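You operate a simulated robot arm through the tools that you are given. There is no shell and no other tool.

Carry out the task below with a simulated robot arm. There is one attempt and no reset: what you move stays moved.

JOB
Move the dough ball from the blue board to the green board.
Fine: each cover back on its own board.

It is judged by the outcome, as a careful person would: the job done as asked, and still so three seconds after it is handed in. It fails if anything else is knocked over, pushed out of place, dropped, spilled or broken. A push-on lid holds only when it is set on centred and level and pressed home; a screw cap is set on level and turned clockwise until tight.

ROBOT AND FRAMES
A 7-joint arm with a two-finger parallel gripper, fixed in place. Base frame: the origin is at the foot of the arm, x ahead of it, y to its left, z up; the work surface is at about z = 850. Units: mm, degrees, N and s.
With the tool pointing down near the work surface it reaches from about 100 to 640 mm from the base axis. Its first joint turns from -66.0 to 66.0 degrees. Payload 1.57 kg.
Tool frame: the origin (TCP) lies between the finger pads and is the grasp point; the fingertips stand 30 mm ahead of it; z points along the fingers, y is the line along which they close. Largest opening 80 mm; finger width 17, thickness 12; the body of the gripper, 40 by 82 mm, starts 80 mm behind the TCP.
Orientation is that of the tool frame in the base frame, as [roll, pitch, yaw] about the fixed x, y, z axes, in that order (R = Rz(yaw) Ry(pitch) Rx(roll)). With the fingers straight down and closing along the base's y, the tool's x points along the base's -x, its y along +y and its z along -z.

CONTROLS
- The arm moves only by the tool step_arm. Its argument "increments" is a list of rows, each a list of 7 numbers: the shift along the base's x, y, z in m, then the turn, a rotation vector about the base's x, y, z in degrees, then the finger opening in m, from 0 to 0.08. In form: [[dx, dy, dz, ax, ay, az, jaw], ...]. A call has 1 to 20 rows; each row shifts and turns the commanded pose from where the row before left it. A row lasts 0.2 s, in which the tool goes at most 50 mm and 8.6 degrees; a call with a longer step from one row to the next is refused whole, and so is a gripper value outside its range. A pose out of reach is approached as far as the arm can. The call stops where the force on the tool passes 40 N (or 10 N more than at its start, if that is more) or the arm is blocked; 0.2 s more then pass. The fingers move at their own pace (about 72 mm/s each) and stop on an object; they squeeze with about 42 N. The grip force told is the motor's: it shows also when the fingers shut on nothing. Time passes only in rows, and 0.2 s behind the last, so rows that do not move let the fingers close. It gives the time, the measured TCP pose, the force on the tool (base axes), the opening and the grip force at its end, in the units of the frame above (readings bear some noise), with the torque about the TCP (base axes, N m) and any sound that the robot's microphone picked up.
- Cameras (640 x 400 px; columns grow to the right, rows downward): "scene" is fixed at [49.8, 436.2, 1412.1]; the picture's right is [-0.84, -0.54, 0.00], its down [-0.40, 0.62, -0.68] and it looks along [0.37, -0.57, -0.74] (base axes); focal length 285 px, centre (320, 200). "wrist" rides on the gripper at [72, -7, -122] in the tool frame; the picture's right is [0.09, 1.00, 0.00], its down [-0.84, 0.08, -0.54] and it looks along [-0.54, 0.05, 0.84] (tool axes); focal length 238 px, centre (320, 200). There is no depth. A picture from a camera that has moved, and an enlarged one, comes with that camera's place and axes in the base frame and with its lens. The place of the scene camera against the robot may be out by one fixed shift of up to 18 mm in any direction.
- grab_frame(camera): a new picture of that camera. It takes no simulated time.
- inspect(camera, box): a new picture of the part [left, top, right, bottom] of that camera's present view, enlarged. It takes no simulated time.
- job_done(): hands the job in; it is judged then, once.

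Places have to be worked out from the pictures, the camera data and where the tool is seen. Open the gripper and draw the arm clear of the work before you hand the job in, unless the task says otherwise.

The tools are called after "Request:" as name(argument=value, ...) on one line, values as JSON. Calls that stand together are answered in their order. step_arm: Moves the arm, as the interface text tells. Its arguments: {"type":"object","properties":{"increments":{"type":"array","items":{"type":"array","items":{"type":"number"}}}},"required":["increments"]} The other tools are called the same way: grab_frame (camera) takes a picture; inspect (camera, box) takes an enlarged picture of a part of a camera's view; job_done () hands the job in.

At the start:

```text
clock: 0.0
tcp_pos: [346.8, 136.6, 1156.8]
orientation: [179.9, -0.1, -179.9]
wrist_force: [-0.1, 0.0, -0.6]
ft_torque: [0.01, 0.01, -0.03]
opening: 80.0
finger_force: 0.0
```

scene: 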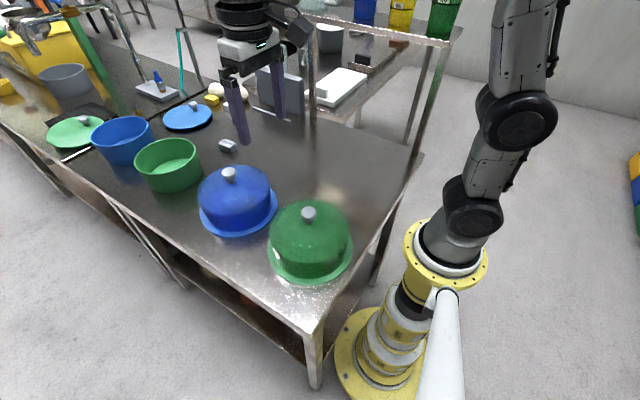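
wrist: 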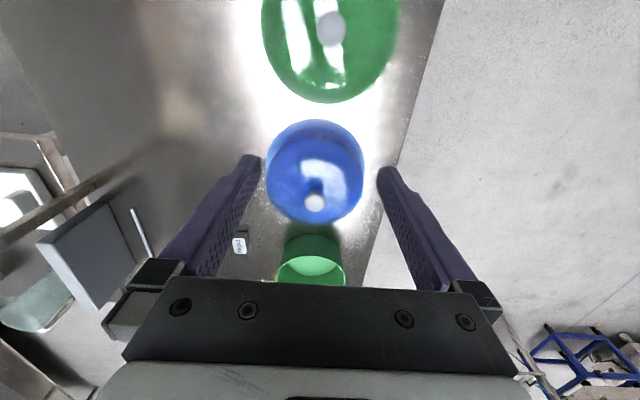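

I'll take enlarged looks at the boards with their dome covers before moving anything.

Request:
inspect(camera="scene", box=[180, 150, 370, 290])

Request:
inspect(camera="scene", box=[30, 70, 270, 220])

Request:
inspect(camera="wrist", box=[200, 0, 440, 290])

```text
2.86 times, centred on (275, 220) of scene
camera zoom: at [49.8, 436.2, 1412.1], right [-0.84, -0.54, 0.0], down [-0.4, 0.62, -0.68], along [0.37, -0.57, -0.74], focal length 815 px, centre (449, 143)
```

zoom: 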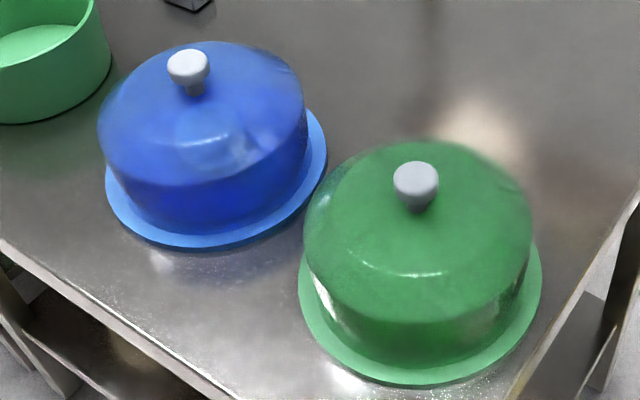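

```text
2.67 times, centred on (150, 145) of scene
camera zoom: at [49.8, 436.2, 1412.1], right [-0.84, -0.54, 0.0], down [-0.4, 0.62, -0.68], along [0.37, -0.57, -0.74], focal length 760 px, centre (773, 347)
```

zoom: 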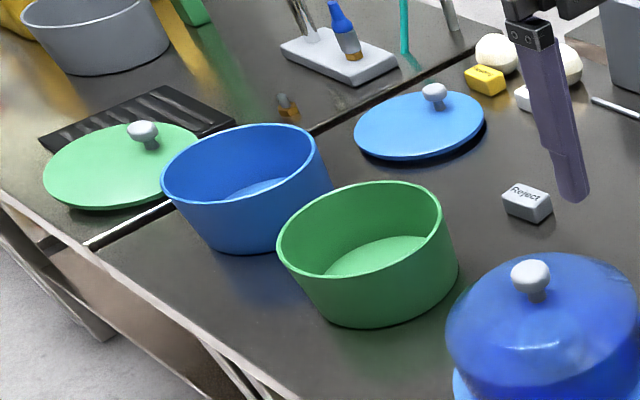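

```text
1.38 times, centred on (320, 145) of wrist
camera zoom: at [276.2, 130.1, 1280.2], right [-0.09, 1.0, 0.0], down [0.84, 0.08, 0.54], along [0.54, 0.05, -0.84], focal length 329 px, centre (320, 276)
```

zoom: 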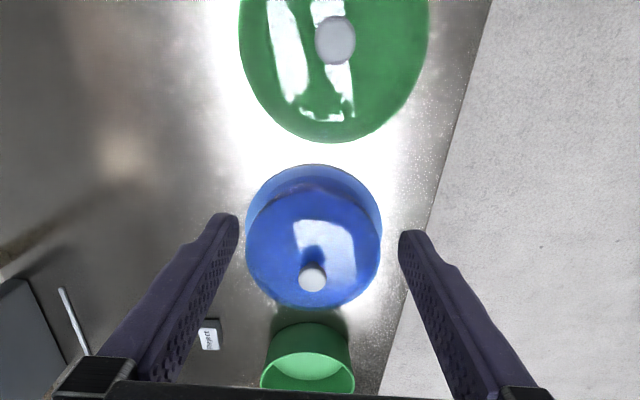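

The two boards sit near x≈262 and x≈480 at y≈140, with grey knob tops at about z≈970. I'll move above the green cover to locate its knob accurately.

Request:
step_arm(increments=[[-0.014, 0.0005, -0.019, 0, 0, 0, 0.08], [-0.014, 0.0005, -0.019, 0, 0, 0, 0.08], [-0.014, 0.0005, -0.019, 0, 0, 0, 0.08], [-0.014, 0.0005, -0.02, 0, 0, 0, 0.08], [-0.014, 0.0005, -0.02, 0, 0, 0, 0.08], [-0.015, 0.0005, -0.02, 0, 0, 0, 0.08], [0, 0, 0, 0, 0, 0, 0.08]])

Request:
grab_frame(camera="wrist")

Request:
grab_frame(camera="scene")

```text
clock: 1.6
tcp_pos: [263.3, 139.1, 1040.1]
orientation: [180.0, 0.0, -180.0]
wrist_force: [0.6, -0.2, -0.7]
ft_torque: [0.01, -0.03, -0.01]
opening: 80.2
finger_force: 0.2
```

```text
taken
camera wrist: at [191.2, 132.6, 1162.9], right [-0.09, 1.0, 0.0], down [0.84, 0.08, 0.54], along [0.54, 0.05, -0.84], focal length 238 px, centre (320, 200)
```

wrist: 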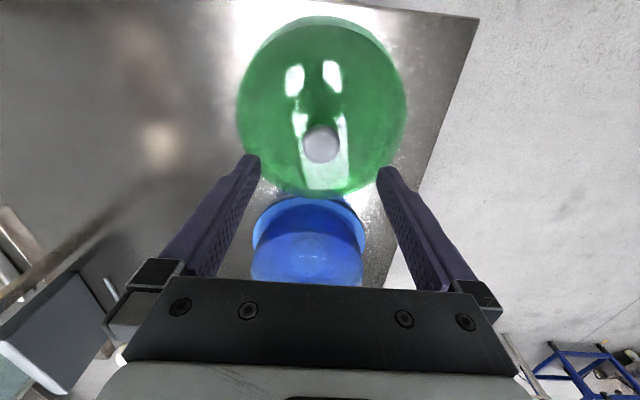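

```text
taken
```

scene: 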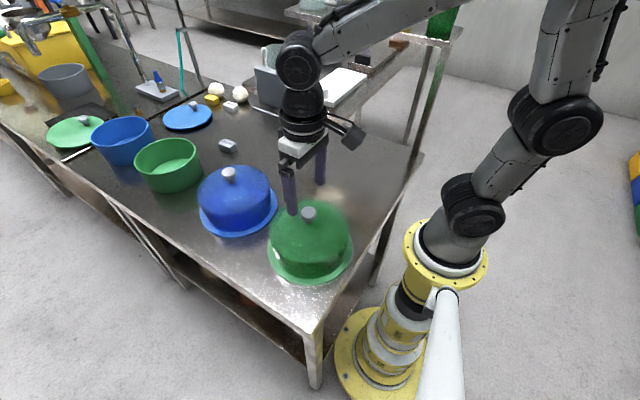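

The green knob is about 32 mm across, with its top near (260.5, 140, ~967). I'll zoom in on the knob's shape and the gap beneath its head.

Request:
inspect(camera="scene", box=[260, 190, 360, 290])

Request:
inspect(camera="wrist", box=[220, 10, 420, 210])

Request:
inspect(camera="scene", box=[190, 150, 290, 250])

```text
4.00 times, centred on (310, 240) of scene
camera zoom: at [49.8, 436.2, 1412.1], right [-0.84, -0.54, 0.0], down [-0.4, 0.62, -0.68], along [0.37, -0.57, -0.74], focal length 1140 px, centre (360, 40)
```

zoom: 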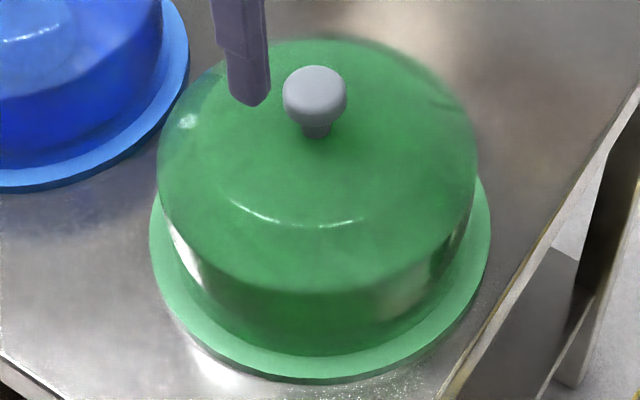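

```text
2.00 times, centred on (320, 110) of wrist
camera zoom: at [191.2, 132.6, 1162.9], right [-0.09, 1.0, 0.0], down [0.84, 0.08, 0.54], along [0.54, 0.05, -0.84], focal length 477 px, centre (320, 380)
```

zoom: 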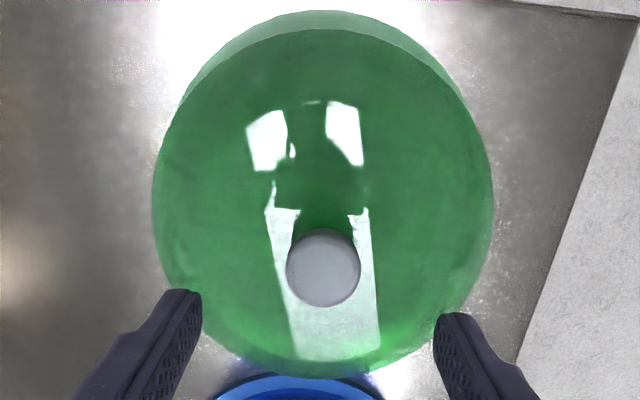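

```text
4.00 times, centred on (240, 200) of scene
camera zoom: at [49.8, 436.2, 1412.1], right [-0.84, -0.54, 0.0], down [-0.4, 0.62, -0.68], along [0.37, -0.57, -0.74], focal length 1140 px, centre (640, 200)
```

zoom: 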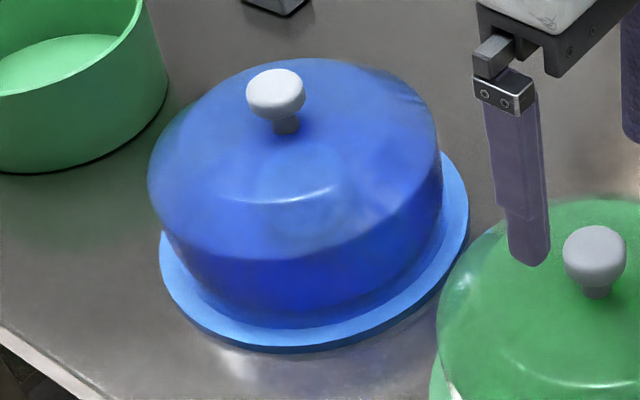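

The knob is a mushroom shape with a narrow neck and the cover is centred under it. I'll align over it and go down slowly with open fingers so the tips end just below the head.

Request:
step_arm(increments=[[-0.0028, 0.0007, -0.012, 0, 0, 0, 0.08], [0, 0, -0.012, 0, 0, 0, 0.08], [0, 0, -0.012, 0, 0, 0, 0.08], [0, 0, -0.008, 0, 0, 0, 0.08], [0, 0, -0.006, 0, 0, 0, 0.08], [0, 0, 0, 0, 0, 0, 0.08]])

Request:
inspect(camera="wrist", box=[220, 60, 420, 260])

Request:
inspect(camera="scene", box=[260, 160, 360, 260])

```text
clock: 3.0
tcp_pos: [261.3, 140.4, 990.9]
orientation: [-180.0, 0.0, -180.0]
wrist_force: [1.0, 0.5, 0.6]
ft_torque: [-0.01, 0.0, 0.04]
opening: 80.2
finger_force: 0.0
```

```text
2.00 times, centred on (320, 160) of wrist
camera zoom: at [188.5, 133.8, 1113.3], right [-0.09, 1.0, 0.0], down [0.84, 0.08, 0.54], along [0.54, 0.05, -0.84], focal length 477 px, centre (320, 280)
```

zoom: 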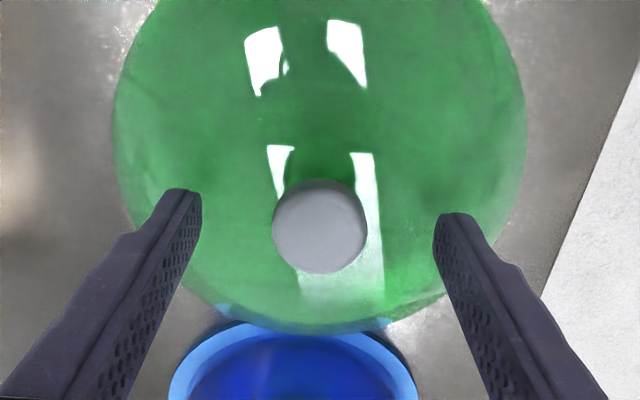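

```text
4.00 times, centred on (310, 210) of scene
camera zoom: at [49.8, 436.2, 1412.1], right [-0.84, -0.54, 0.0], down [-0.4, 0.62, -0.68], along [0.37, -0.57, -0.74], focal length 1140 px, centre (360, 160)
```

zoom: 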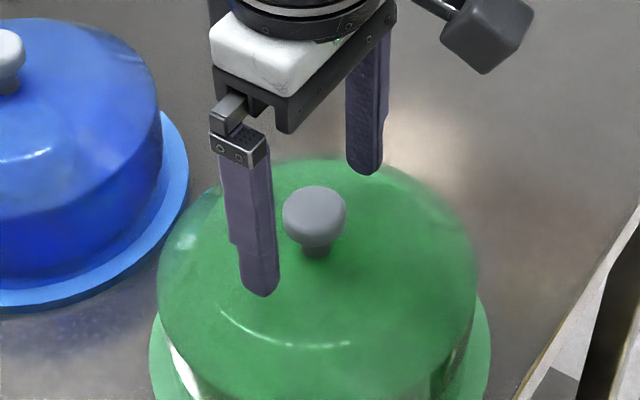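

Knob head and fingertips are well aligned (knob at x≈259, y≈140). I'll lower 13 mm so the tips sit below the head, then close.

Request:
step_arm(increments=[[-0.001, 0, -0.005, 0, 0, 0, 0.08], [-0.001, 0, -0.004, 0, 0, 0, 0.08], [0, 0, -0.004, 0, 0, 0, 0.08], [0, 0, 0, 0, 0, 0, 0.05], [0, 0, 0, 0, 0, 0, 0.04]])

Request:
inspect(camera="scene", box=[260, 160, 360, 260])

Request:
inspect(camera="wrist", box=[220, 60, 420, 260])

```text
clock: 4.2
tcp_pos: [257.2, 140.4, 978.5]
orientation: [-179.9, 0.0, 180.0]
wrist_force: [-0.1, 0.2, -0.6]
ft_torque: [0.01, -0.01, 0.01]
opening: 39.8
finger_force: 0.0
```

```text
4.00 times, centred on (310, 210) of scene
camera zoom: at [49.8, 436.2, 1412.1], right [-0.84, -0.54, 0.0], down [-0.4, 0.62, -0.68], along [0.37, -0.57, -0.74], focal length 1140 px, centre (360, 160)
```

zoom: 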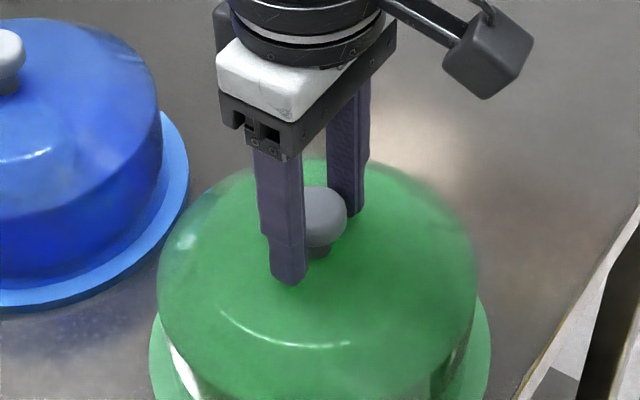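

```text
2.00 times, centred on (320, 160) of wrist
camera zoom: at [186.9, 133.7, 1100.2], right [-0.09, 1.0, 0.0], down [0.84, 0.08, 0.54], along [0.54, 0.05, -0.84], focal length 477 px, centre (320, 280)
```

zoom: 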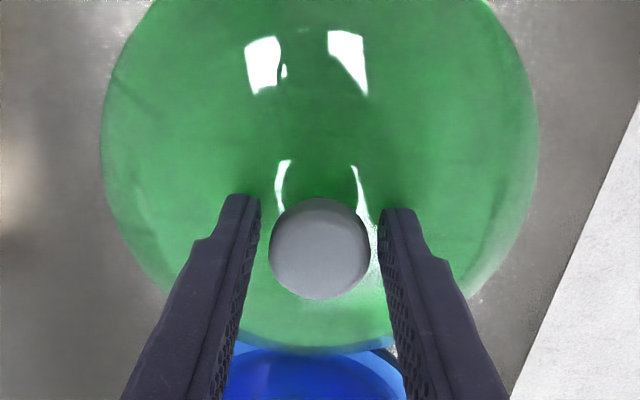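

The knob is centred between the fingers in both directions. I'll close on it.

Request:
step_arm(increments=[[0, 0, 0, 0, 0, 0, 0.02], [0, 0, 0, 0, 0, 0, 0.02], [0, 0, 0, 0, 0, 0, 0.02]])

Request:
inspect(camera="scene", box=[260, 160, 360, 260])

```text
clock: 5.0
tcp_pos: [258.5, 139.2, 978.4]
orientation: [179.9, 0.0, -180.0]
wrist_force: [-0.2, 0.7, -0.7]
ft_torque: [0.03, -0.04, 0.04]
opening: 30.7
finger_force: 39.6
```

```text
4.00 times, centred on (310, 210) of scene
camera zoom: at [49.8, 436.3, 1412.1], right [-0.84, -0.54, 0.0], down [-0.4, 0.62, -0.68], along [0.37, -0.57, -0.74], focal length 1140 px, centre (360, 160)
```

zoom: 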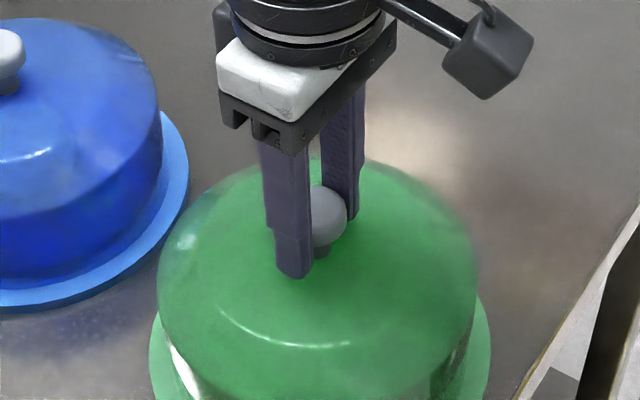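

The knob is gripped at 30.7 mm. I'll lift gently a short way and check that only the cover comes up.

Request:
step_arm(increments=[[0, 0, 0.004, 0, 0, 0, 0.02], [0, 0, 0.006, 0, 0, 0, 0.02], [0, 0, 0.01, 0, 0, 0, 0.02], [0, 0, 0.01, 0, 0, 0, 0.02]])

Request:
inspect(camera="scene", box=[250, 160, 370, 290])

```text
clock: 6.0
tcp_pos: [258.3, 140.7, 1009.1]
orientation: [-180.0, 0.0, -179.9]
wrist_force: [-0.3, -0.1, -2.7]
ft_torque: [0.0, 0.0, 0.0]
opening: 30.4
finger_force: 40.3
```

```text
3.08 times, centred on (310, 225) of scene
camera zoom: at [49.8, 436.3, 1412.1], right [-0.84, -0.54, 0.0], down [-0.4, 0.62, -0.68], along [0.37, -0.57, -0.74], focal length 877 px, centre (351, 123)
```

zoom: 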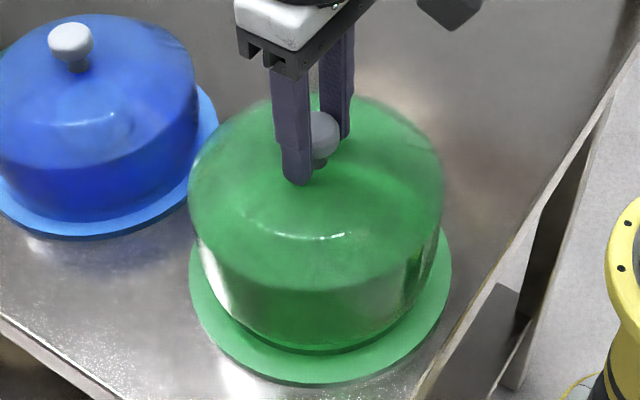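

Only the cover lifts, with a weight of about 2 N. I'll raise it clear of anything underneath and look at the green board.

Request:
step_arm(increments=[[0, 0, 0.015, 0, 0, 0, 0.02], [0, 0, 0.02, 0, 0, 0, 0.02], [0, 0, 0.02, 0, 0, 0, 0.02], [0, 0, 0.02, 0, 0, 0, 0.02], [0, 0, 0.015, 0, 0, 0, 0.02], [0, 0, 0.01, 0, 0, 0, 0.02]])

Request:
grab_frame(camera="scene")

Request:
grab_frame(camera="wrist")

```text
clock: 7.4
tcp_pos: [257.2, 140.1, 1109.1]
orientation: [-180.0, 0.0, 180.0]
wrist_force: [0.0, 0.1, -2.0]
ft_torque: [-0.02, 0.0, 0.0]
opening: 30.7
finger_force: 38.9
```

```text
taken
```

scene: 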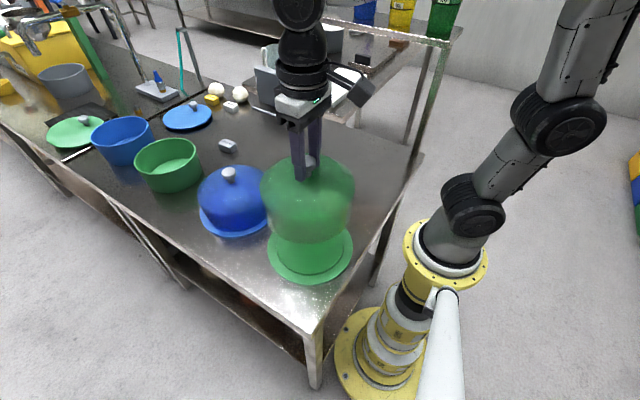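

```text
taken
camera wrist: at [186.3, 133.9, 1231.0], right [-0.09, 1.0, 0.0], down [0.84, 0.08, 0.54], along [0.54, 0.05, -0.84], focal length 238 px, centre (320, 200)
```

wrist: 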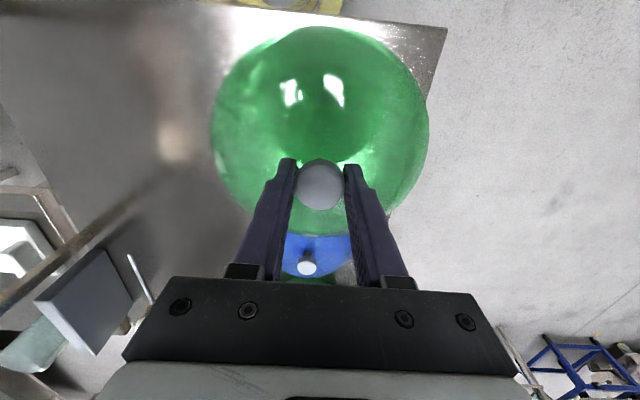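

The cover bottom is now well clear. I'll carry it sideways to the empty table area at y≈-90.

Request:
step_arm(increments=[[0, -0.01, 0, 0, 0, 0, 0.02], [0, -0.02, 0, 0, 0, 0, 0.02], [0, -0.03, 0, 0, 0, 0, 0.02], [0, -0.03, 0, 0, 0, 0, 0.02], [0, -0.03, 0, 0, 0, 0, 0.02], [0, -0.03, 0, 0, 0, 0, 0.02], [0, -0.03, 0, 0, 0, 0, 0.02], [0, -0.02, 0, 0, 0, 0, 0.02], [0, -0.02, 0, 0, 0, 0, 0.02], [0, -0.01, 0, 0, 0, 0, 0.02], [0, 0, 0, 0, 0, 0, 0.02]])

Request:
grab_frame(camera="scene")

Request:
grab_frame(camera="wrist")

```text
clock: 9.8
tcp_pos: [256.4, -90.0, 1108.6]
orientation: [179.9, 0.0, 179.9]
wrist_force: [-0.1, -0.7, -1.2]
ft_torque: [0.01, -0.01, 0.03]
opening: 30.3
finger_force: 40.5
```

```text
taken
```

scene: 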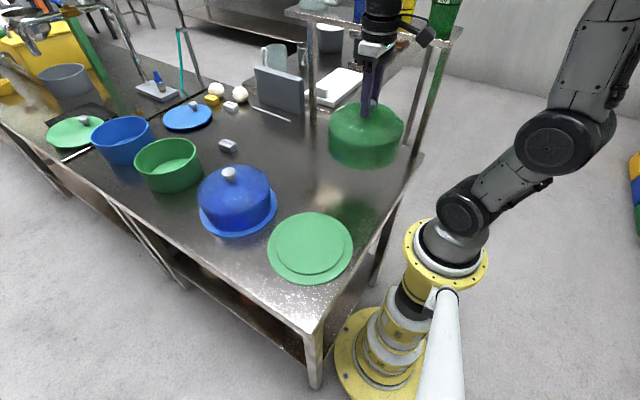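

```text
taken
camera wrist: at [186.0, -95.8, 1230.6], right [-0.09, 1.0, 0.0], down [0.84, 0.08, 0.54], along [0.54, 0.05, -0.84], focal length 238 px, centre (320, 200)
```

wrist: 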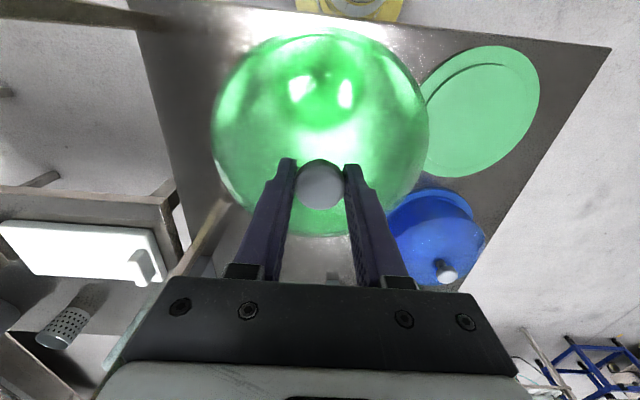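

The green board is empty, with a raised centre disc that locates its cover. I'll lower the green cover onto the clear table, slowing near the surface.

Request:
step_arm(increments=[[0, 0, -0.015, 0, 0, 0, 0.02], [0, 0, -0.025, 0, 0, 0, 0.02], [0, 0, -0.025, 0, 0, 0, 0.02], [0, 0, -0.025, 0, 0, 0, 0.02], [0, 0, -0.02, 0, 0, 0, 0.02], [0, 0, -0.01, 0, 0, 0, 0.02], [0, 0, -0.005, 0, 0, 0, 0.02], [0, 0, 0, 0, 0, 0, 0.02]])

Request:
inspect(camera="scene", box=[300, 80, 440, 200])

Request:
inspect(camera="scene", box=[180, 150, 370, 290])

```text
clock: 11.6
tcp_pos: [257.2, -89.7, 982.9]
orientation: [-180.0, 0.1, 180.0]
wrist_force: [0.3, -0.1, -2.5]
ft_torque: [-0.02, 0.01, -0.01]
opening: 30.5
finger_force: 40.5
```

```text
3.33 times, centred on (370, 140) of scene
camera zoom: at [49.8, 436.2, 1412.1], right [-0.84, -0.54, 0.0], down [-0.4, 0.62, -0.68], along [0.37, -0.57, -0.74], focal length 950 px, centre (153, 400)
```

zoom: 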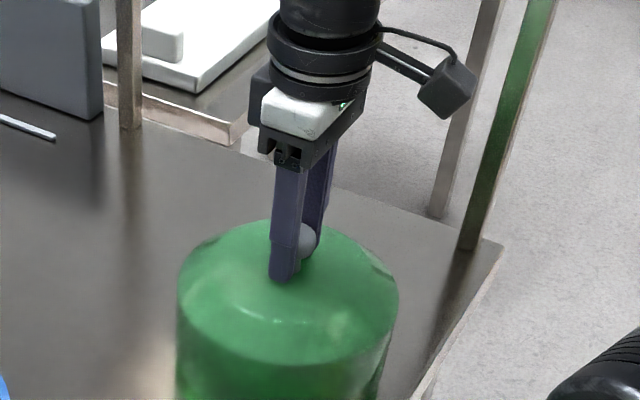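

```text
2.86 times, centred on (275, 220) of scene
camera zoom: at [49.8, 436.2, 1412.1], right [-0.84, -0.54, 0.0], down [-0.4, 0.62, -0.68], along [0.37, -0.57, -0.74], focal length 815 px, centre (449, 143)
```

zoom: 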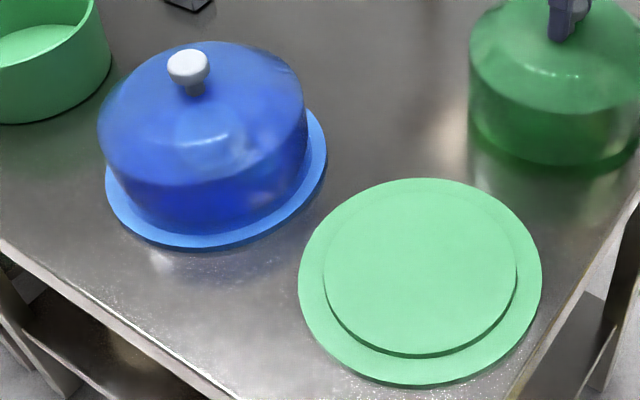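

Still hanging free (force unchanged). I'll keep lowering in small steps until the rim touches.

Request:
step_arm(increments=[[0, 0, -0.003, 0, 0, 0, 0.02], [0, 0, -0.003, 0, 0, 0, 0.02], [0, 0, -0.003, 0, 0, 0, 0.02], [0, 0, 0, 0, 0, 0, 0.02]])

Request:
inspect(camera="scene", box=[300, 80, 440, 200])

```text
clock: 12.6
tcp_pos: [257.2, -90.1, 974.4]
orientation: [-179.9, 0.0, 179.9]
wrist_force: [-0.1, -0.8, -0.8]
ft_torque: [0.02, 0.0, 0.01]
opening: 30.4
finger_force: 39.1
```

```text
3.33 times, centred on (370, 140) of scene
camera zoom: at [49.8, 436.2, 1412.1], right [-0.84, -0.54, 0.0], down [-0.4, 0.62, -0.68], along [0.37, -0.57, -0.74], focal length 950 px, centre (153, 400)
```

zoom: 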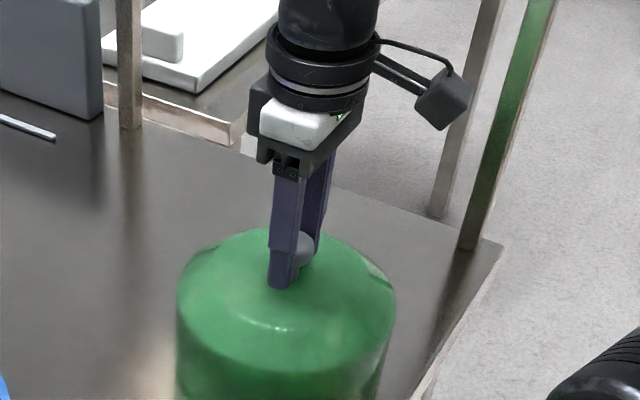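

The reading is ambiguous within noise. I'll lower in finer steps to find contact.

Request:
step_arm(increments=[[0, 0, -0.002, 0, 0, 0, 0.02], [0, 0, 0, 0, 0, 0, 0.02]])

Request:
step_arm(increments=[[0, 0, -0.002, 0, 0, 0, 0.02], [0, 0, 0, 0, 0, 0, 0.02]])

```text
clock: 13.2
tcp_pos: [257.7, -89.7, 972.7]
orientation: [180.0, 0.0, 180.0]
wrist_force: [0.3, 0.5, -1.8]
ft_torque: [-0.03, 0.01, 0.01]
opening: 30.4
finger_force: 39.3
```

```text
clock: 13.8
tcp_pos: [256.2, -89.8, 968.1]
orientation: [180.0, 0.1, -180.0]
wrist_force: [0.8, -0.2, -1.9]
ft_torque: [0.03, -0.02, -0.03]
opening: 30.5
finger_force: 39.6
```

No contact yet (still about -1.9 N hanging weight). I'll continue downward.

Request:
step_arm(increments=[[0, 0, -0.002, 0, 0, 0, 0.02], [0, 0, 0, 0, 0, 0, 0.02]])

Request:
step_arm(increments=[[0, 0, -0.002, 0, 0, 0, 0.02], [0, 0, 0, 0, 0, 0, 0.02]])

Request:
inspect(camera="scene", box=[300, 110, 440, 200])

```text
clock: 14.4
tcp_pos: [258.6, -90.9, 970.0]
orientation: [-180.0, 0.2, -179.9]
wrist_force: [-7.6, -1.4, 24.2]
ft_torque: [-0.03, 0.09, 0.0]
opening: 30.9
finger_force: 39.4
```

```text
clock: 15.0
tcp_pos: [258.9, -90.1, 967.4]
orientation: [-179.9, 0.4, -180.0]
wrist_force: [-3.0, -6.3, 24.6]
ft_torque: [-0.12, -0.13, 0.0]
opening: 30.6
finger_force: 39.7
```

```text
4.44 times, centred on (370, 155) of scene
camera zoom: at [49.5, 436.2, 1412.1], right [-0.84, -0.54, 0.0], down [-0.4, 0.62, -0.68], along [0.37, -0.57, -0.74], focal length 1267 px, centre (98, 400)
```

zoom: 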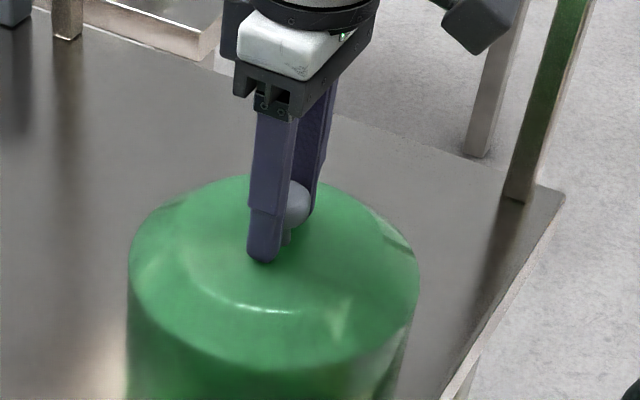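

Contact: 24 N upward at about 968, so the rim is on the table. I'll ease off the pressure, open the fingers and lift straight up.

Request:
step_arm(increments=[[0, 0, 0.0025, 0, 0, 0, 0.02], [0, 0, 0, 0, 0, 0, 0.02], [0, 0, 0, 0, 0, 0, 0.04], [0, 0, 0, 0, 0, 0, 0.06], [0, 0, 0, 0, 0, 0, 0.08], [0, 0, 0.015, 0, 0, 0, 0.08], [0, 0, 0.025, 0, 0, 0, 0.08], [0, 0, 0.03, 0, 0, 0, 0.08], [0, 0, 0.03, 0, 0, 0, 0.08], [0, 0, 0, 0, 0, 0, 0.08]])

Request:
grab_frame(camera="wrist")

Request:
grab_frame(camera="scene")

```text
clock: 17.2
tcp_pos: [257.4, -87.9, 1067.9]
orientation: [179.9, 0.0, -180.0]
wrist_force: [0.1, 0.3, 1.0]
ft_torque: [0.01, 0.01, -0.02]
opening: 80.2
finger_force: 0.1
```

```text
taken
camera wrist: at [186.8, -94.8, 1191.0], right [-0.09, 1.0, 0.0], down [0.84, 0.08, 0.54], along [0.54, 0.05, -0.84], focal length 238 px, centre (320, 200)
```

wrist: 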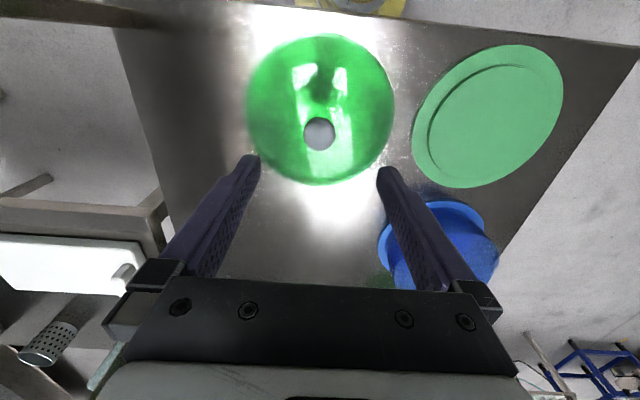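

```text
taken
```

scene: 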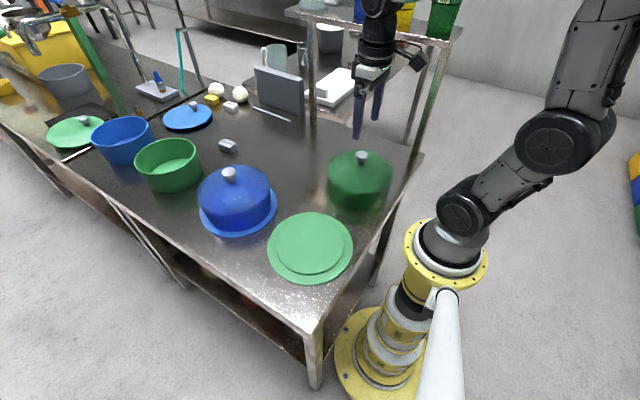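

The green cover stands safely on the table. Now I'll move over to the blue cover's knob at about (480, 141).

Request:
step_arm(increments=[[0.01, 0.01, 0, 0, 0, 0, 0.08], [0.02, 0.02, 0, 0, 0, 0, 0.08], [0.025, 0.026, 0, 0, 0, 0, 0.08], [0.025, 0.026, 0, 0, 0, 0, 0.08], [0.025, 0.026, 0, 0, 0, 0, 0.08], [0.025, 0.026, 0, 0, 0, 0, 0.08], [0.025, 0.026, 0, 0, 0, 0, 0.08], [0.025, 0.026, 0, 0, 0, 0, 0.08], [0.02, 0.026, 0, 0, 0, 0, 0.08], [0.015, 0.012, 0, 0, 0, 0, 0.08], [0.006, 0.006, -0.02, 0, 0, 0, 0.08], [0, 0, 0, 0, 0, 0, 0.08]])

Request:
inspect(camera="wrist", box=[220, 10, 420, 210])

Request:
grab_frame(camera="scene")

```text
clock: 19.8
tcp_pos: [479.0, 141.1, 1048.0]
orientation: [-179.9, -0.1, 179.9]
wrist_force: [0.0, -0.2, 0.2]
ft_torque: [0.01, 0.01, -0.02]
opening: 80.1
finger_force: 0.1
```

```text
2.00 times, centred on (320, 110) of wrist
camera zoom: at [407.4, 133.8, 1170.8], right [-0.09, 1.0, 0.0], down [0.84, 0.08, 0.54], along [0.54, 0.05, -0.84], focal length 477 px, centre (320, 380)
```

zoom: 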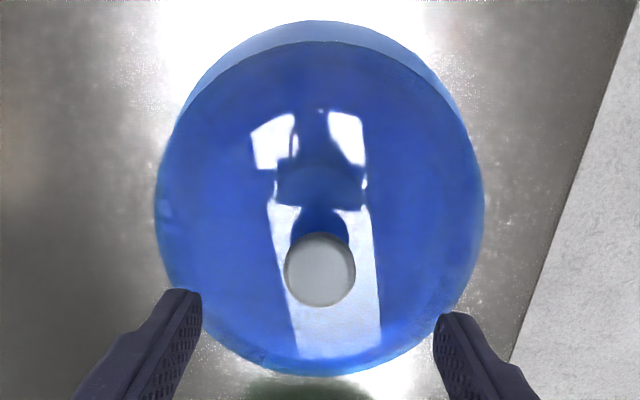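

```text
taken
```

scene: 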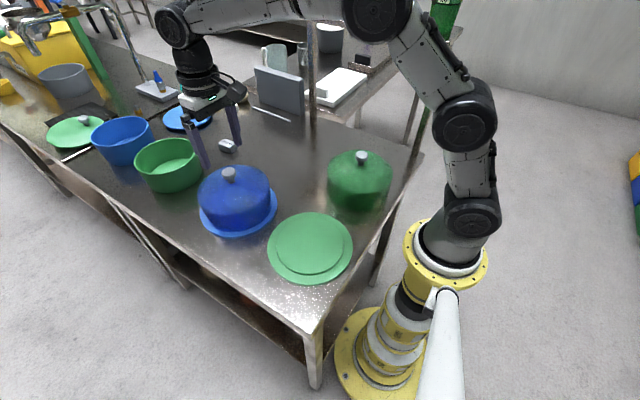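

The blue knob is right under the TCP at (479, 140). I'll lower most of the way and check before the final approach.

Request:
step_arm(increments=[[0.0005, 0, -0.015, 0, 0, 0, 0.08], [0.0005, 0, -0.015, 0, 0, 0, 0.08], [0, 0, -0.015, 0, 0, 0, 0.08], [0, 0, -0.01, 0, 0, 0, 0.08], [0, 0, 0, 0, 0, 0, 0.08]])

Request:
inspect(camera="wrist", box=[220, 60, 420, 260])

Request:
inspect(camera="scene", box=[180, 130, 280, 230])

```text
clock: 21.0
tcp_pos: [478.9, 140.0, 990.7]
orientation: [180.0, -0.1, -180.0]
wrist_force: [-0.2, 0.5, -0.8]
ft_torque: [0.03, -0.01, -0.02]
opening: 79.8
finger_force: 0.0
```

```text
2.00 times, centred on (320, 160) of wrist
camera zoom: at [408.6, 133.7, 1114.7], right [-0.09, 1.0, 0.0], down [0.84, 0.08, 0.54], along [0.54, 0.05, -0.84], focal length 477 px, centre (320, 280)
```

zoom: 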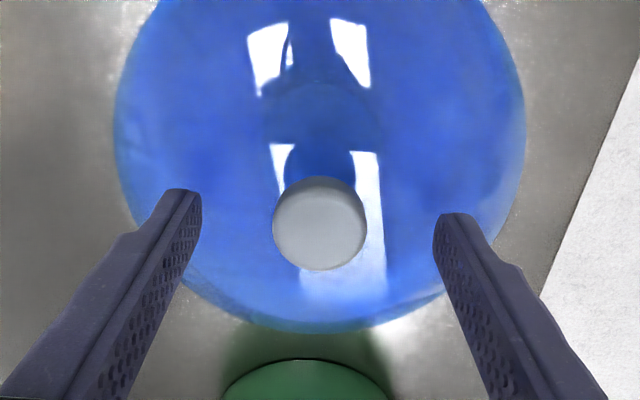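

```text
4.00 times, centred on (230, 180) of scene
camera zoom: at [49.8, 436.2, 1412.1], right [-0.84, -0.54, 0.0], down [-0.4, 0.62, -0.68], along [0.37, -0.57, -0.74], focal length 1140 px, centre (680, 280)
```

zoom: 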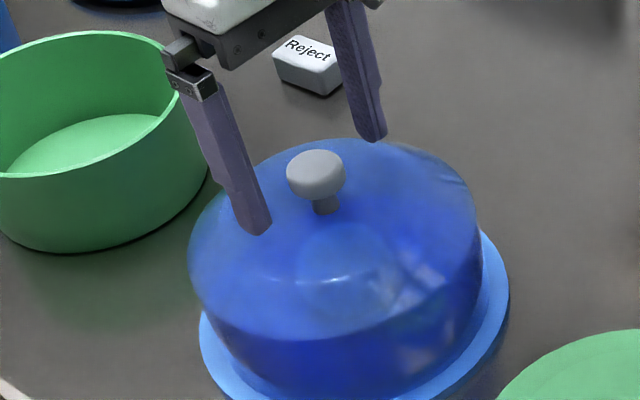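

Alignment is good. I'll lower to the same relative height as before and close on the blue knob.

Request:
step_arm(increments=[[0, 0, -0.006, 0, 0, 0, 0.08], [0, 0, -0.005, 0, 0, 0, 0.08], [0, 0, -0.0045, 0, 0, 0, 0.06], [0, 0, 0, 0, 0, 0, 0.04], [0, 0, 0, 0, 0, 0, 0.02], [0, 0, 0, 0, 0, 0, 0.02], [0, 0, 0, 0, 0, 0, 0.02]])

Request:
inspect(camera="scene", box=[180, 130, 280, 230])

```text
clock: 22.6
tcp_pos: [478.8, 138.8, 976.8]
orientation: [-180.0, 0.0, 179.9]
wrist_force: [-0.3, -0.3, 0.7]
ft_torque: [0.0, 0.01, -0.02]
opening: 30.9
finger_force: 39.5
```

```text
4.00 times, centred on (230, 180) of scene
camera zoom: at [49.8, 436.3, 1412.1], right [-0.84, -0.54, 0.0], down [-0.4, 0.62, -0.68], along [0.37, -0.57, -0.74], focal length 1140 px, centre (680, 280)
```

zoom: 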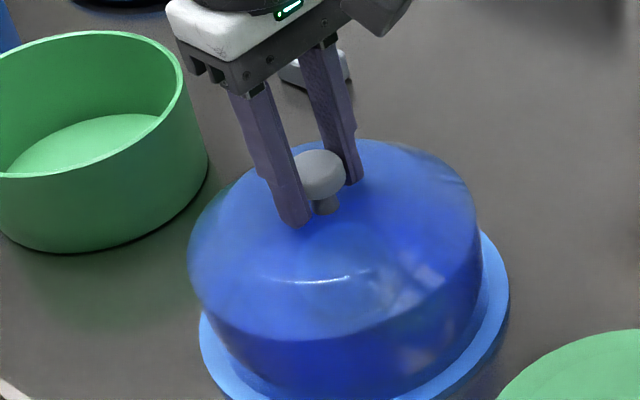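

Gripped at 30.9 mm. I'll lift straight up, gently at first.

Request:
step_arm(increments=[[0, 0, 0.004, 0, 0, 0, 0.02], [0, 0, 0.006, 0, 0, 0, 0.02], [0, 0, 0.01, 0, 0, 0, 0.02], [0, 0, 0.01, 0, 0, 0, 0.02]])

Request:
inspect(camera="scene", box=[170, 130, 300, 250])

```text
clock: 23.6
tcp_pos: [480.9, 139.9, 1008.4]
orientation: [179.9, -0.1, -180.0]
wrist_force: [-0.6, 0.9, -1.3]
ft_torque: [0.01, -0.02, 0.0]
opening: 30.5
finger_force: 39.9
```

```text
3.33 times, centred on (235, 190) of scene
camera zoom: at [49.8, 436.3, 1412.1], right [-0.84, -0.54, 0.0], down [-0.4, 0.62, -0.68], along [0.37, -0.57, -0.74], focal length 950 px, centre (603, 233)
```

zoom: 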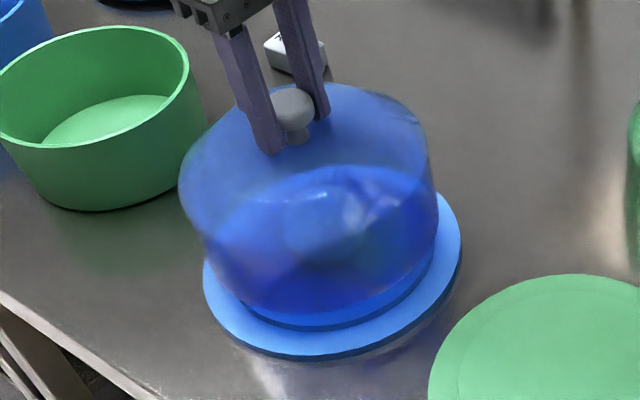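

The cover has come away and the board stayed put. I'll raise it 100 mm more.

Request:
step_arm(increments=[[0, 0, 0.015, 0, 0, 0, 0.02], [0, 0, 0.02, 0, 0, 0, 0.02], [0, 0, 0.02, 0, 0, 0, 0.02], [0, 0, 0.02, 0, 0, 0, 0.02], [0, 0, 0.015, 0, 0, 0, 0.02], [0, 0, 0.01, 0, 0, 0, 0.02]])

Request:
grab_frame(camera="scene")

Request:
inspect(camera="scene", box=[170, 110, 300, 250])

```text
clock: 25.0
tcp_pos: [480.0, 139.4, 1107.3]
orientation: [-180.0, 0.0, 180.0]
wrist_force: [-0.2, 0.4, -2.0]
ft_torque: [0.0, 0.04, 0.02]
opening: 30.6
finger_force: 40.1
```

```text
taken
```

scene: 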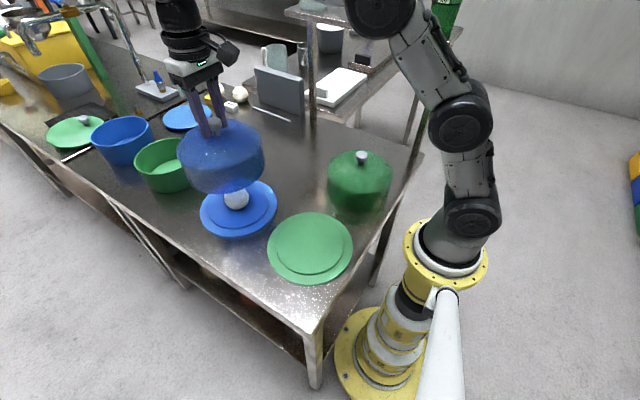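

```text
2.86 times, centred on (235, 180) of scene
camera zoom: at [49.8, 436.3, 1412.1], right [-0.84, -0.54, 0.0], down [-0.4, 0.62, -0.68], along [0.37, -0.57, -0.74], focal length 815 px, centre (563, 257)
```

zoom: 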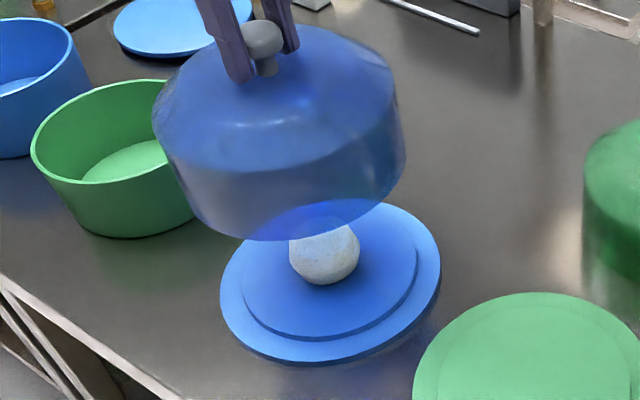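

The dough ball (~50 mm) sits on the blue board. I'll carry the blue cover sideways to the free spot at about (479, -90).

Request:
step_arm(increments=[[0, -0.01, 0, 0, 0, 0, 0.02], [0, -0.02, 0, 0, 0, 0, 0.02], [0, -0.03, 0, 0, 0, 0, 0.02], [0, -0.03, 0, 0, 0, 0, 0.02], [0, -0.03, 0, 0, 0, 0, 0.02], [0, -0.03, 0, 0, 0, 0, 0.02], [0, -0.03, 0, 0, 0, 0, 0.02], [0, -0.02, 0, 0, 0, 0, 0.02], [0, -0.02, 0, 0, 0, 0, 0.02], [0, -0.01, 0, 0, 0, 0, 0.02], [0, 0, 0, 0, 0, 0, 0.02]])

Request:
grab_frame(camera="scene")

Request:
grab_frame(camera="wrist")

```text
clock: 27.4
tcp_pos: [479.0, -91.9, 1108.3]
orientation: [180.0, -0.1, -179.9]
wrist_force: [-1.0, 0.3, -0.9]
ft_torque: [0.0, -0.01, 0.01]
opening: 30.4
finger_force: 39.6
```

```text
taken
```

scene: 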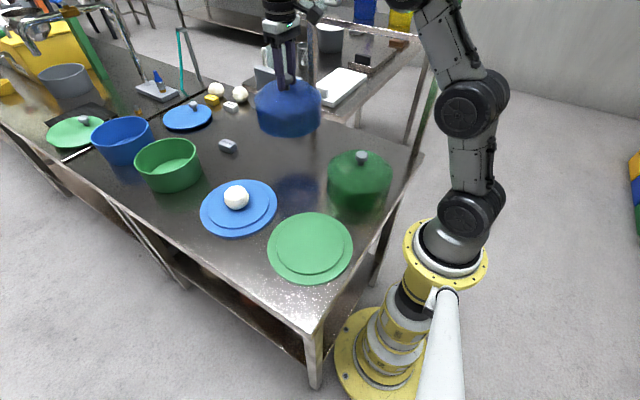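

```text
taken
camera wrist: at [407.1, -97.5, 1229.3], right [-0.09, 1.0, 0.0], down [0.84, 0.08, 0.54], along [0.54, 0.05, -0.84], focal length 238 px, centre (320, 200)
```

wrist: 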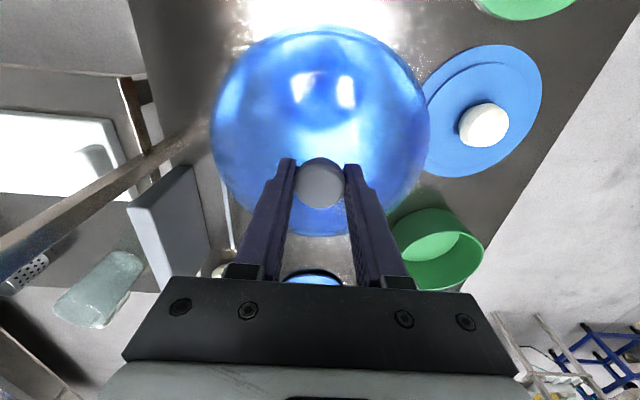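

The spot below is clear on all sides. I'll lower the blue cover to just above the table.

Request:
step_arm(increments=[[0, 0, -0.015, 0, 0, 0, 0.02], [0, 0, -0.025, 0, 0, 0, 0.02], [0, 0, -0.025, 0, 0, 0, 0.02], [0, 0, -0.025, 0, 0, 0, 0.02], [0, 0, -0.02, 0, 0, 0, 0.02], [0, 0, -0.012, 0, 0, 0, 0.02], [0, 0, -0.006, 0, 0, 0, 0.02], [0, 0, -0.003, 0, 0, 0, 0.02], [0, 0, -0.003, 0, 0, 0, 0.02], [0, 0, 0, 0, 0, 0, 0.02]])

Request:
step_arm(increments=[[0, 0, -0.002, 0, 0, 0, 0.02], [0, 0, 0, 0, 0, 0, 0.02]])

Request:
step_arm(increments=[[0, 0, -0.0015, 0, 0, 0, 0.02], [0, 0, 0, 0, 0, 0, 0.02]])

```text
clock: 29.6
tcp_pos: [479.9, -89.7, 973.4]
orientation: [180.0, 0.0, 179.9]
wrist_force: [-0.8, -0.3, -0.9]
ft_torque: [0.02, 0.01, 0.02]
opening: 30.5
finger_force: 39.6
```

```text
clock: 30.2
tcp_pos: [479.5, -89.8, 972.1]
orientation: [180.0, 0.0, -179.9]
wrist_force: [1.2, -0.1, -0.9]
ft_torque: [-0.03, -0.01, -0.01]
opening: 30.6
finger_force: 39.3
```

```text
clock: 30.8
tcp_pos: [479.7, -90.1, 969.6]
orientation: [-180.0, 0.0, 179.9]
wrist_force: [0.9, 0.0, -0.3]
ft_torque: [0.01, 0.0, -0.01]
opening: 30.4
finger_force: 39.8
```

Nearly down. I'll creep a bit further to find contact.

Request:
step_arm(increments=[[0, 0, -0.001, 0, 0, 0, 0.02], [0, 0, 0, 0, 0, 0, 0.02]])

Request:
step_arm(increments=[[0, 0, -0.001, 0, 0, 0, 0.02], [0, 0, 0, 0, 0, 0, 0.02]])

```text
clock: 31.4
tcp_pos: [479.3, -90.4, 969.6]
orientation: [180.0, 0.0, -180.0]
wrist_force: [0.3, -0.3, 2.1]
ft_torque: [0.0, 0.25, -0.03]
opening: 30.6
finger_force: 39.5
```

```text
clock: 32.0
tcp_pos: [479.9, -89.2, 968.9]
orientation: [180.0, 0.1, -179.9]
wrist_force: [-3.9, -1.7, 9.4]
ft_torque: [-0.05, 0.82, 0.06]
opening: 30.8
finger_force: 39.4
```

Contact confirmed (9 N). I'll relieve the pressure, open and rise clear.

Request:
step_arm(increments=[[0, 0, 0.0005, 0, 0, 0, 0.02], [0, 0, 0, 0, 0, 0, 0.04], [0, 0, 0, 0, 0, 0, 0.06], [0, 0, 0, 0, 0, 0, 0.08], [0, 0, 0.015, 0, 0, 0, 0.08], [0, 0, 0.025, 0, 0, 0, 0.08], [0, 0, 0.03, 0, 0, 0, 0.08], [0, 0, 0.03, 0, 0, 0, 0.08], [0, 0, 0, 0, 0, 0, 0.08]])

Request:
grab_frame(camera="wrist")

Request:
inspect(camera="scene", box=[190, 150, 370, 290])

```text
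clock: 34.0
tcp_pos: [480.7, -90.8, 1068.8]
orientation: [180.0, 0.1, -179.9]
wrist_force: [-0.6, 0.0, -0.5]
ft_torque: [0.02, 0.0, 0.0]
opening: 80.1
finger_force: 0.1
```

```text
taken
camera wrist: at [409.4, -96.8, 1191.6], right [-0.09, 1.0, 0.0], down [0.84, 0.08, 0.54], along [0.54, 0.05, -0.84], focal length 238 px, centre (320, 200)
```

wrist: 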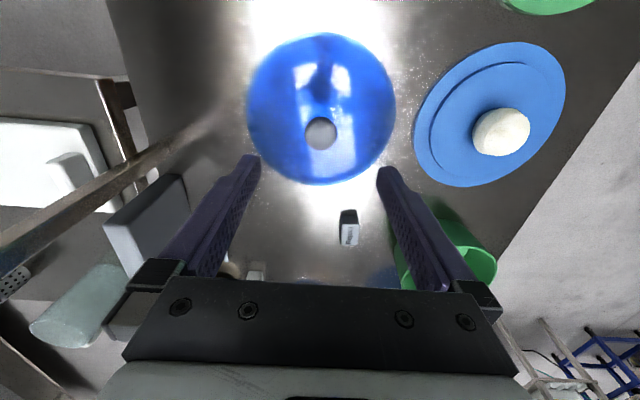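

```text
2.86 times, centred on (280, 220) of scene
camera zoom: at [49.8, 436.2, 1412.1], right [-0.84, -0.54, 0.0], down [-0.4, 0.62, -0.68], along [0.37, -0.57, -0.74], focal length 815 px, centre (434, 143)
```

zoom: 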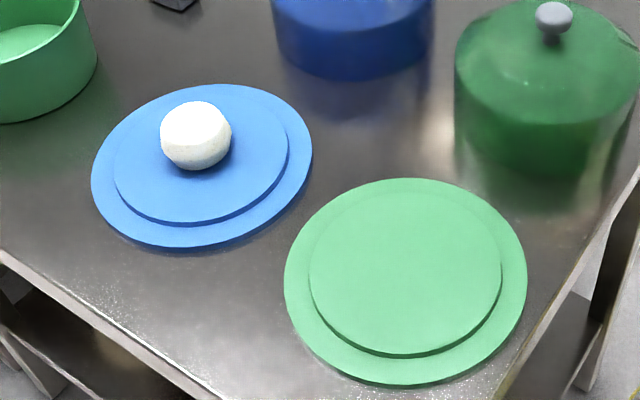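

Blue cover is standing on the table and the dough ball (≈60 mm across) is at about (480–485, 141). I'll move above the ball to locate it precisely.

Request:
step_arm(increments=[[0, 0.01, 0, 0, 0, 0, 0.08], [0, 0.02, 0, 0, 0, 0, 0.08], [0, 0.03, 0, 0, 0, 0, 0.08], [0, 0.03, 0, 0, 0, 0, 0.08], [0, 0.03, 0, 0, 0, 0, 0.08], [0, 0.03, 0, 0, 0, 0, 0.08], [0, 0.03, 0, 0, 0, 0, 0.08], [0, 0.02, 0, 0, 0, 0, 0.08], [0, 0.02, -0.01, 0, 0, 0, 0.08], [0, 0.01, -0.02, 0, 0, 0, 0.08], [0, 0, -0.025, 0, 0, 0, 0.08], [0, 0, -0.015, 0, 0, 0, 0.08], [0, 0, 0, 0, 0, 0, 0.08]])

Request:
grab_frame(camera="wrist")

Request:
inspect(camera="wrist", box=[220, 20, 420, 220])

```text
clock: 36.8
tcp_pos: [479.2, 141.3, 998.6]
orientation: [180.0, 0.0, -179.9]
wrist_force: [0.1, -1.0, -0.6]
ft_torque: [0.0, 0.0, -0.01]
opening: 80.0
finger_force: 0.0
```

```text
taken
camera wrist: at [408.2, 134.2, 1120.5], right [-0.09, 1.0, 0.0], down [0.84, 0.08, 0.54], along [0.54, 0.05, -0.84], focal length 238 px, centre (320, 200)
```

wrist: 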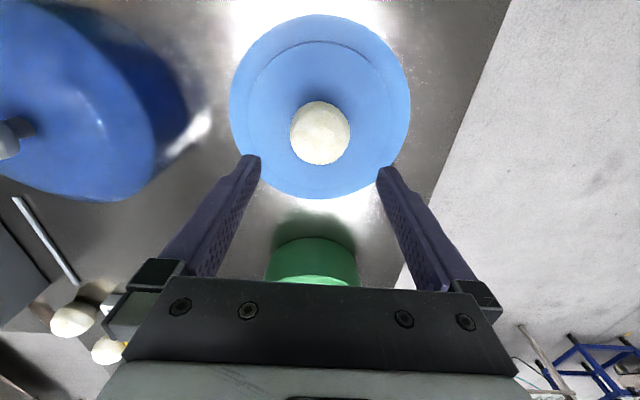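

```text
2.00 times, centred on (320, 120) of wrist
camera zoom: at [408.2, 134.2, 1120.5], right [-0.09, 1.0, 0.0], down [0.84, 0.08, 0.54], along [0.54, 0.05, -0.84], focal length 477 px, centre (320, 360)
```

zoom: 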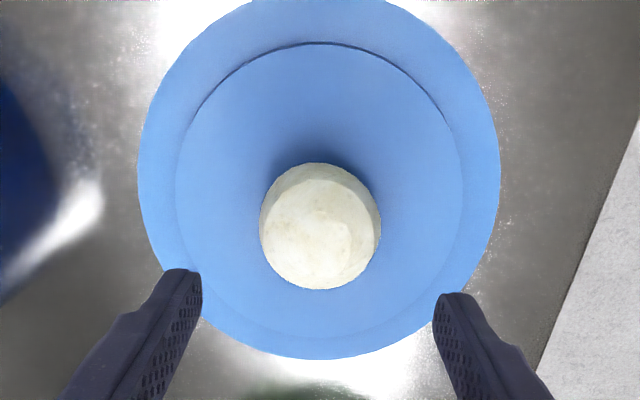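

The ball's centre works out at (478, 140.5, 892) with radius ≈29, directly below the TCP. I'll descend around it with open fingers to TCP z≈901, leaving the tips several mm above the board.

Request:
step_arm(increments=[[0, 0, -0.02, 0, 0, 0, 0.08], [0, 0, -0.02, 0, 0, 0, 0.08], [0, 0, -0.02, 0, 0, 0, 0.08], [0, 0, -0.015, 0, 0, 0, 0.08], [0, 0, -0.01, 0, 0, 0, 0.08], [0, 0, -0.007, 0, 0, 0, 0.08], [0, 0, -0.004, 0, 0, 0, 0.08], [0, 0, 0, 0, 0, 0, 0.08]])

Request:
inspect(camera="wrist", box=[220, 80, 420, 280])

Request:
inspect(camera="scene", box=[180, 140, 300, 250])

```text
clock: 38.6
tcp_pos: [480.1, 139.0, 902.1]
orientation: [-180.0, 0.0, -180.0]
wrist_force: [-0.4, 0.6, -0.6]
ft_torque: [-0.02, -0.01, 0.01]
opening: 79.8
finger_force: 0.1
```

```text
2.00 times, centred on (320, 180) of wrist
camera zoom: at [409.0, 133.3, 1025.0], right [-0.09, 1.0, 0.0], down [0.84, 0.08, 0.54], along [0.54, 0.05, -0.84], focal length 477 px, centre (320, 240)
```

zoom: 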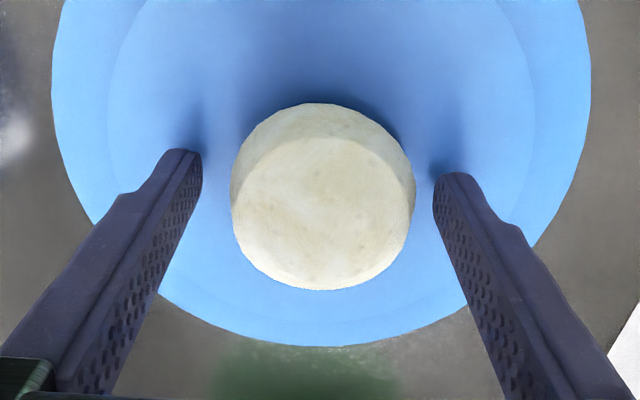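

```text
3.64 times, centred on (240, 195) of scene
camera zoom: at [49.8, 436.2, 1412.1], right [-0.84, -0.54, 0.0], down [-0.4, 0.62, -0.68], along [0.37, -0.57, -0.74], focal length 1037 px, centre (611, 218)
```

zoom: 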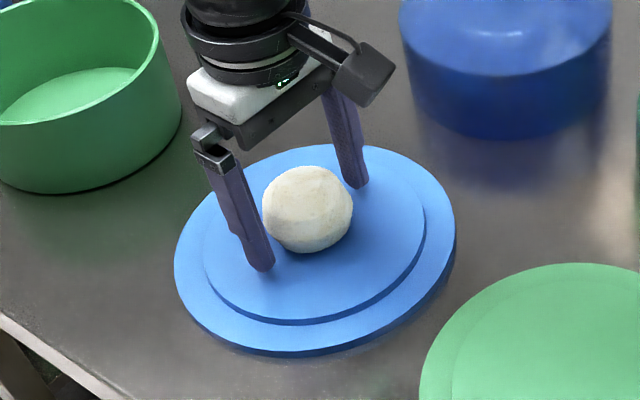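

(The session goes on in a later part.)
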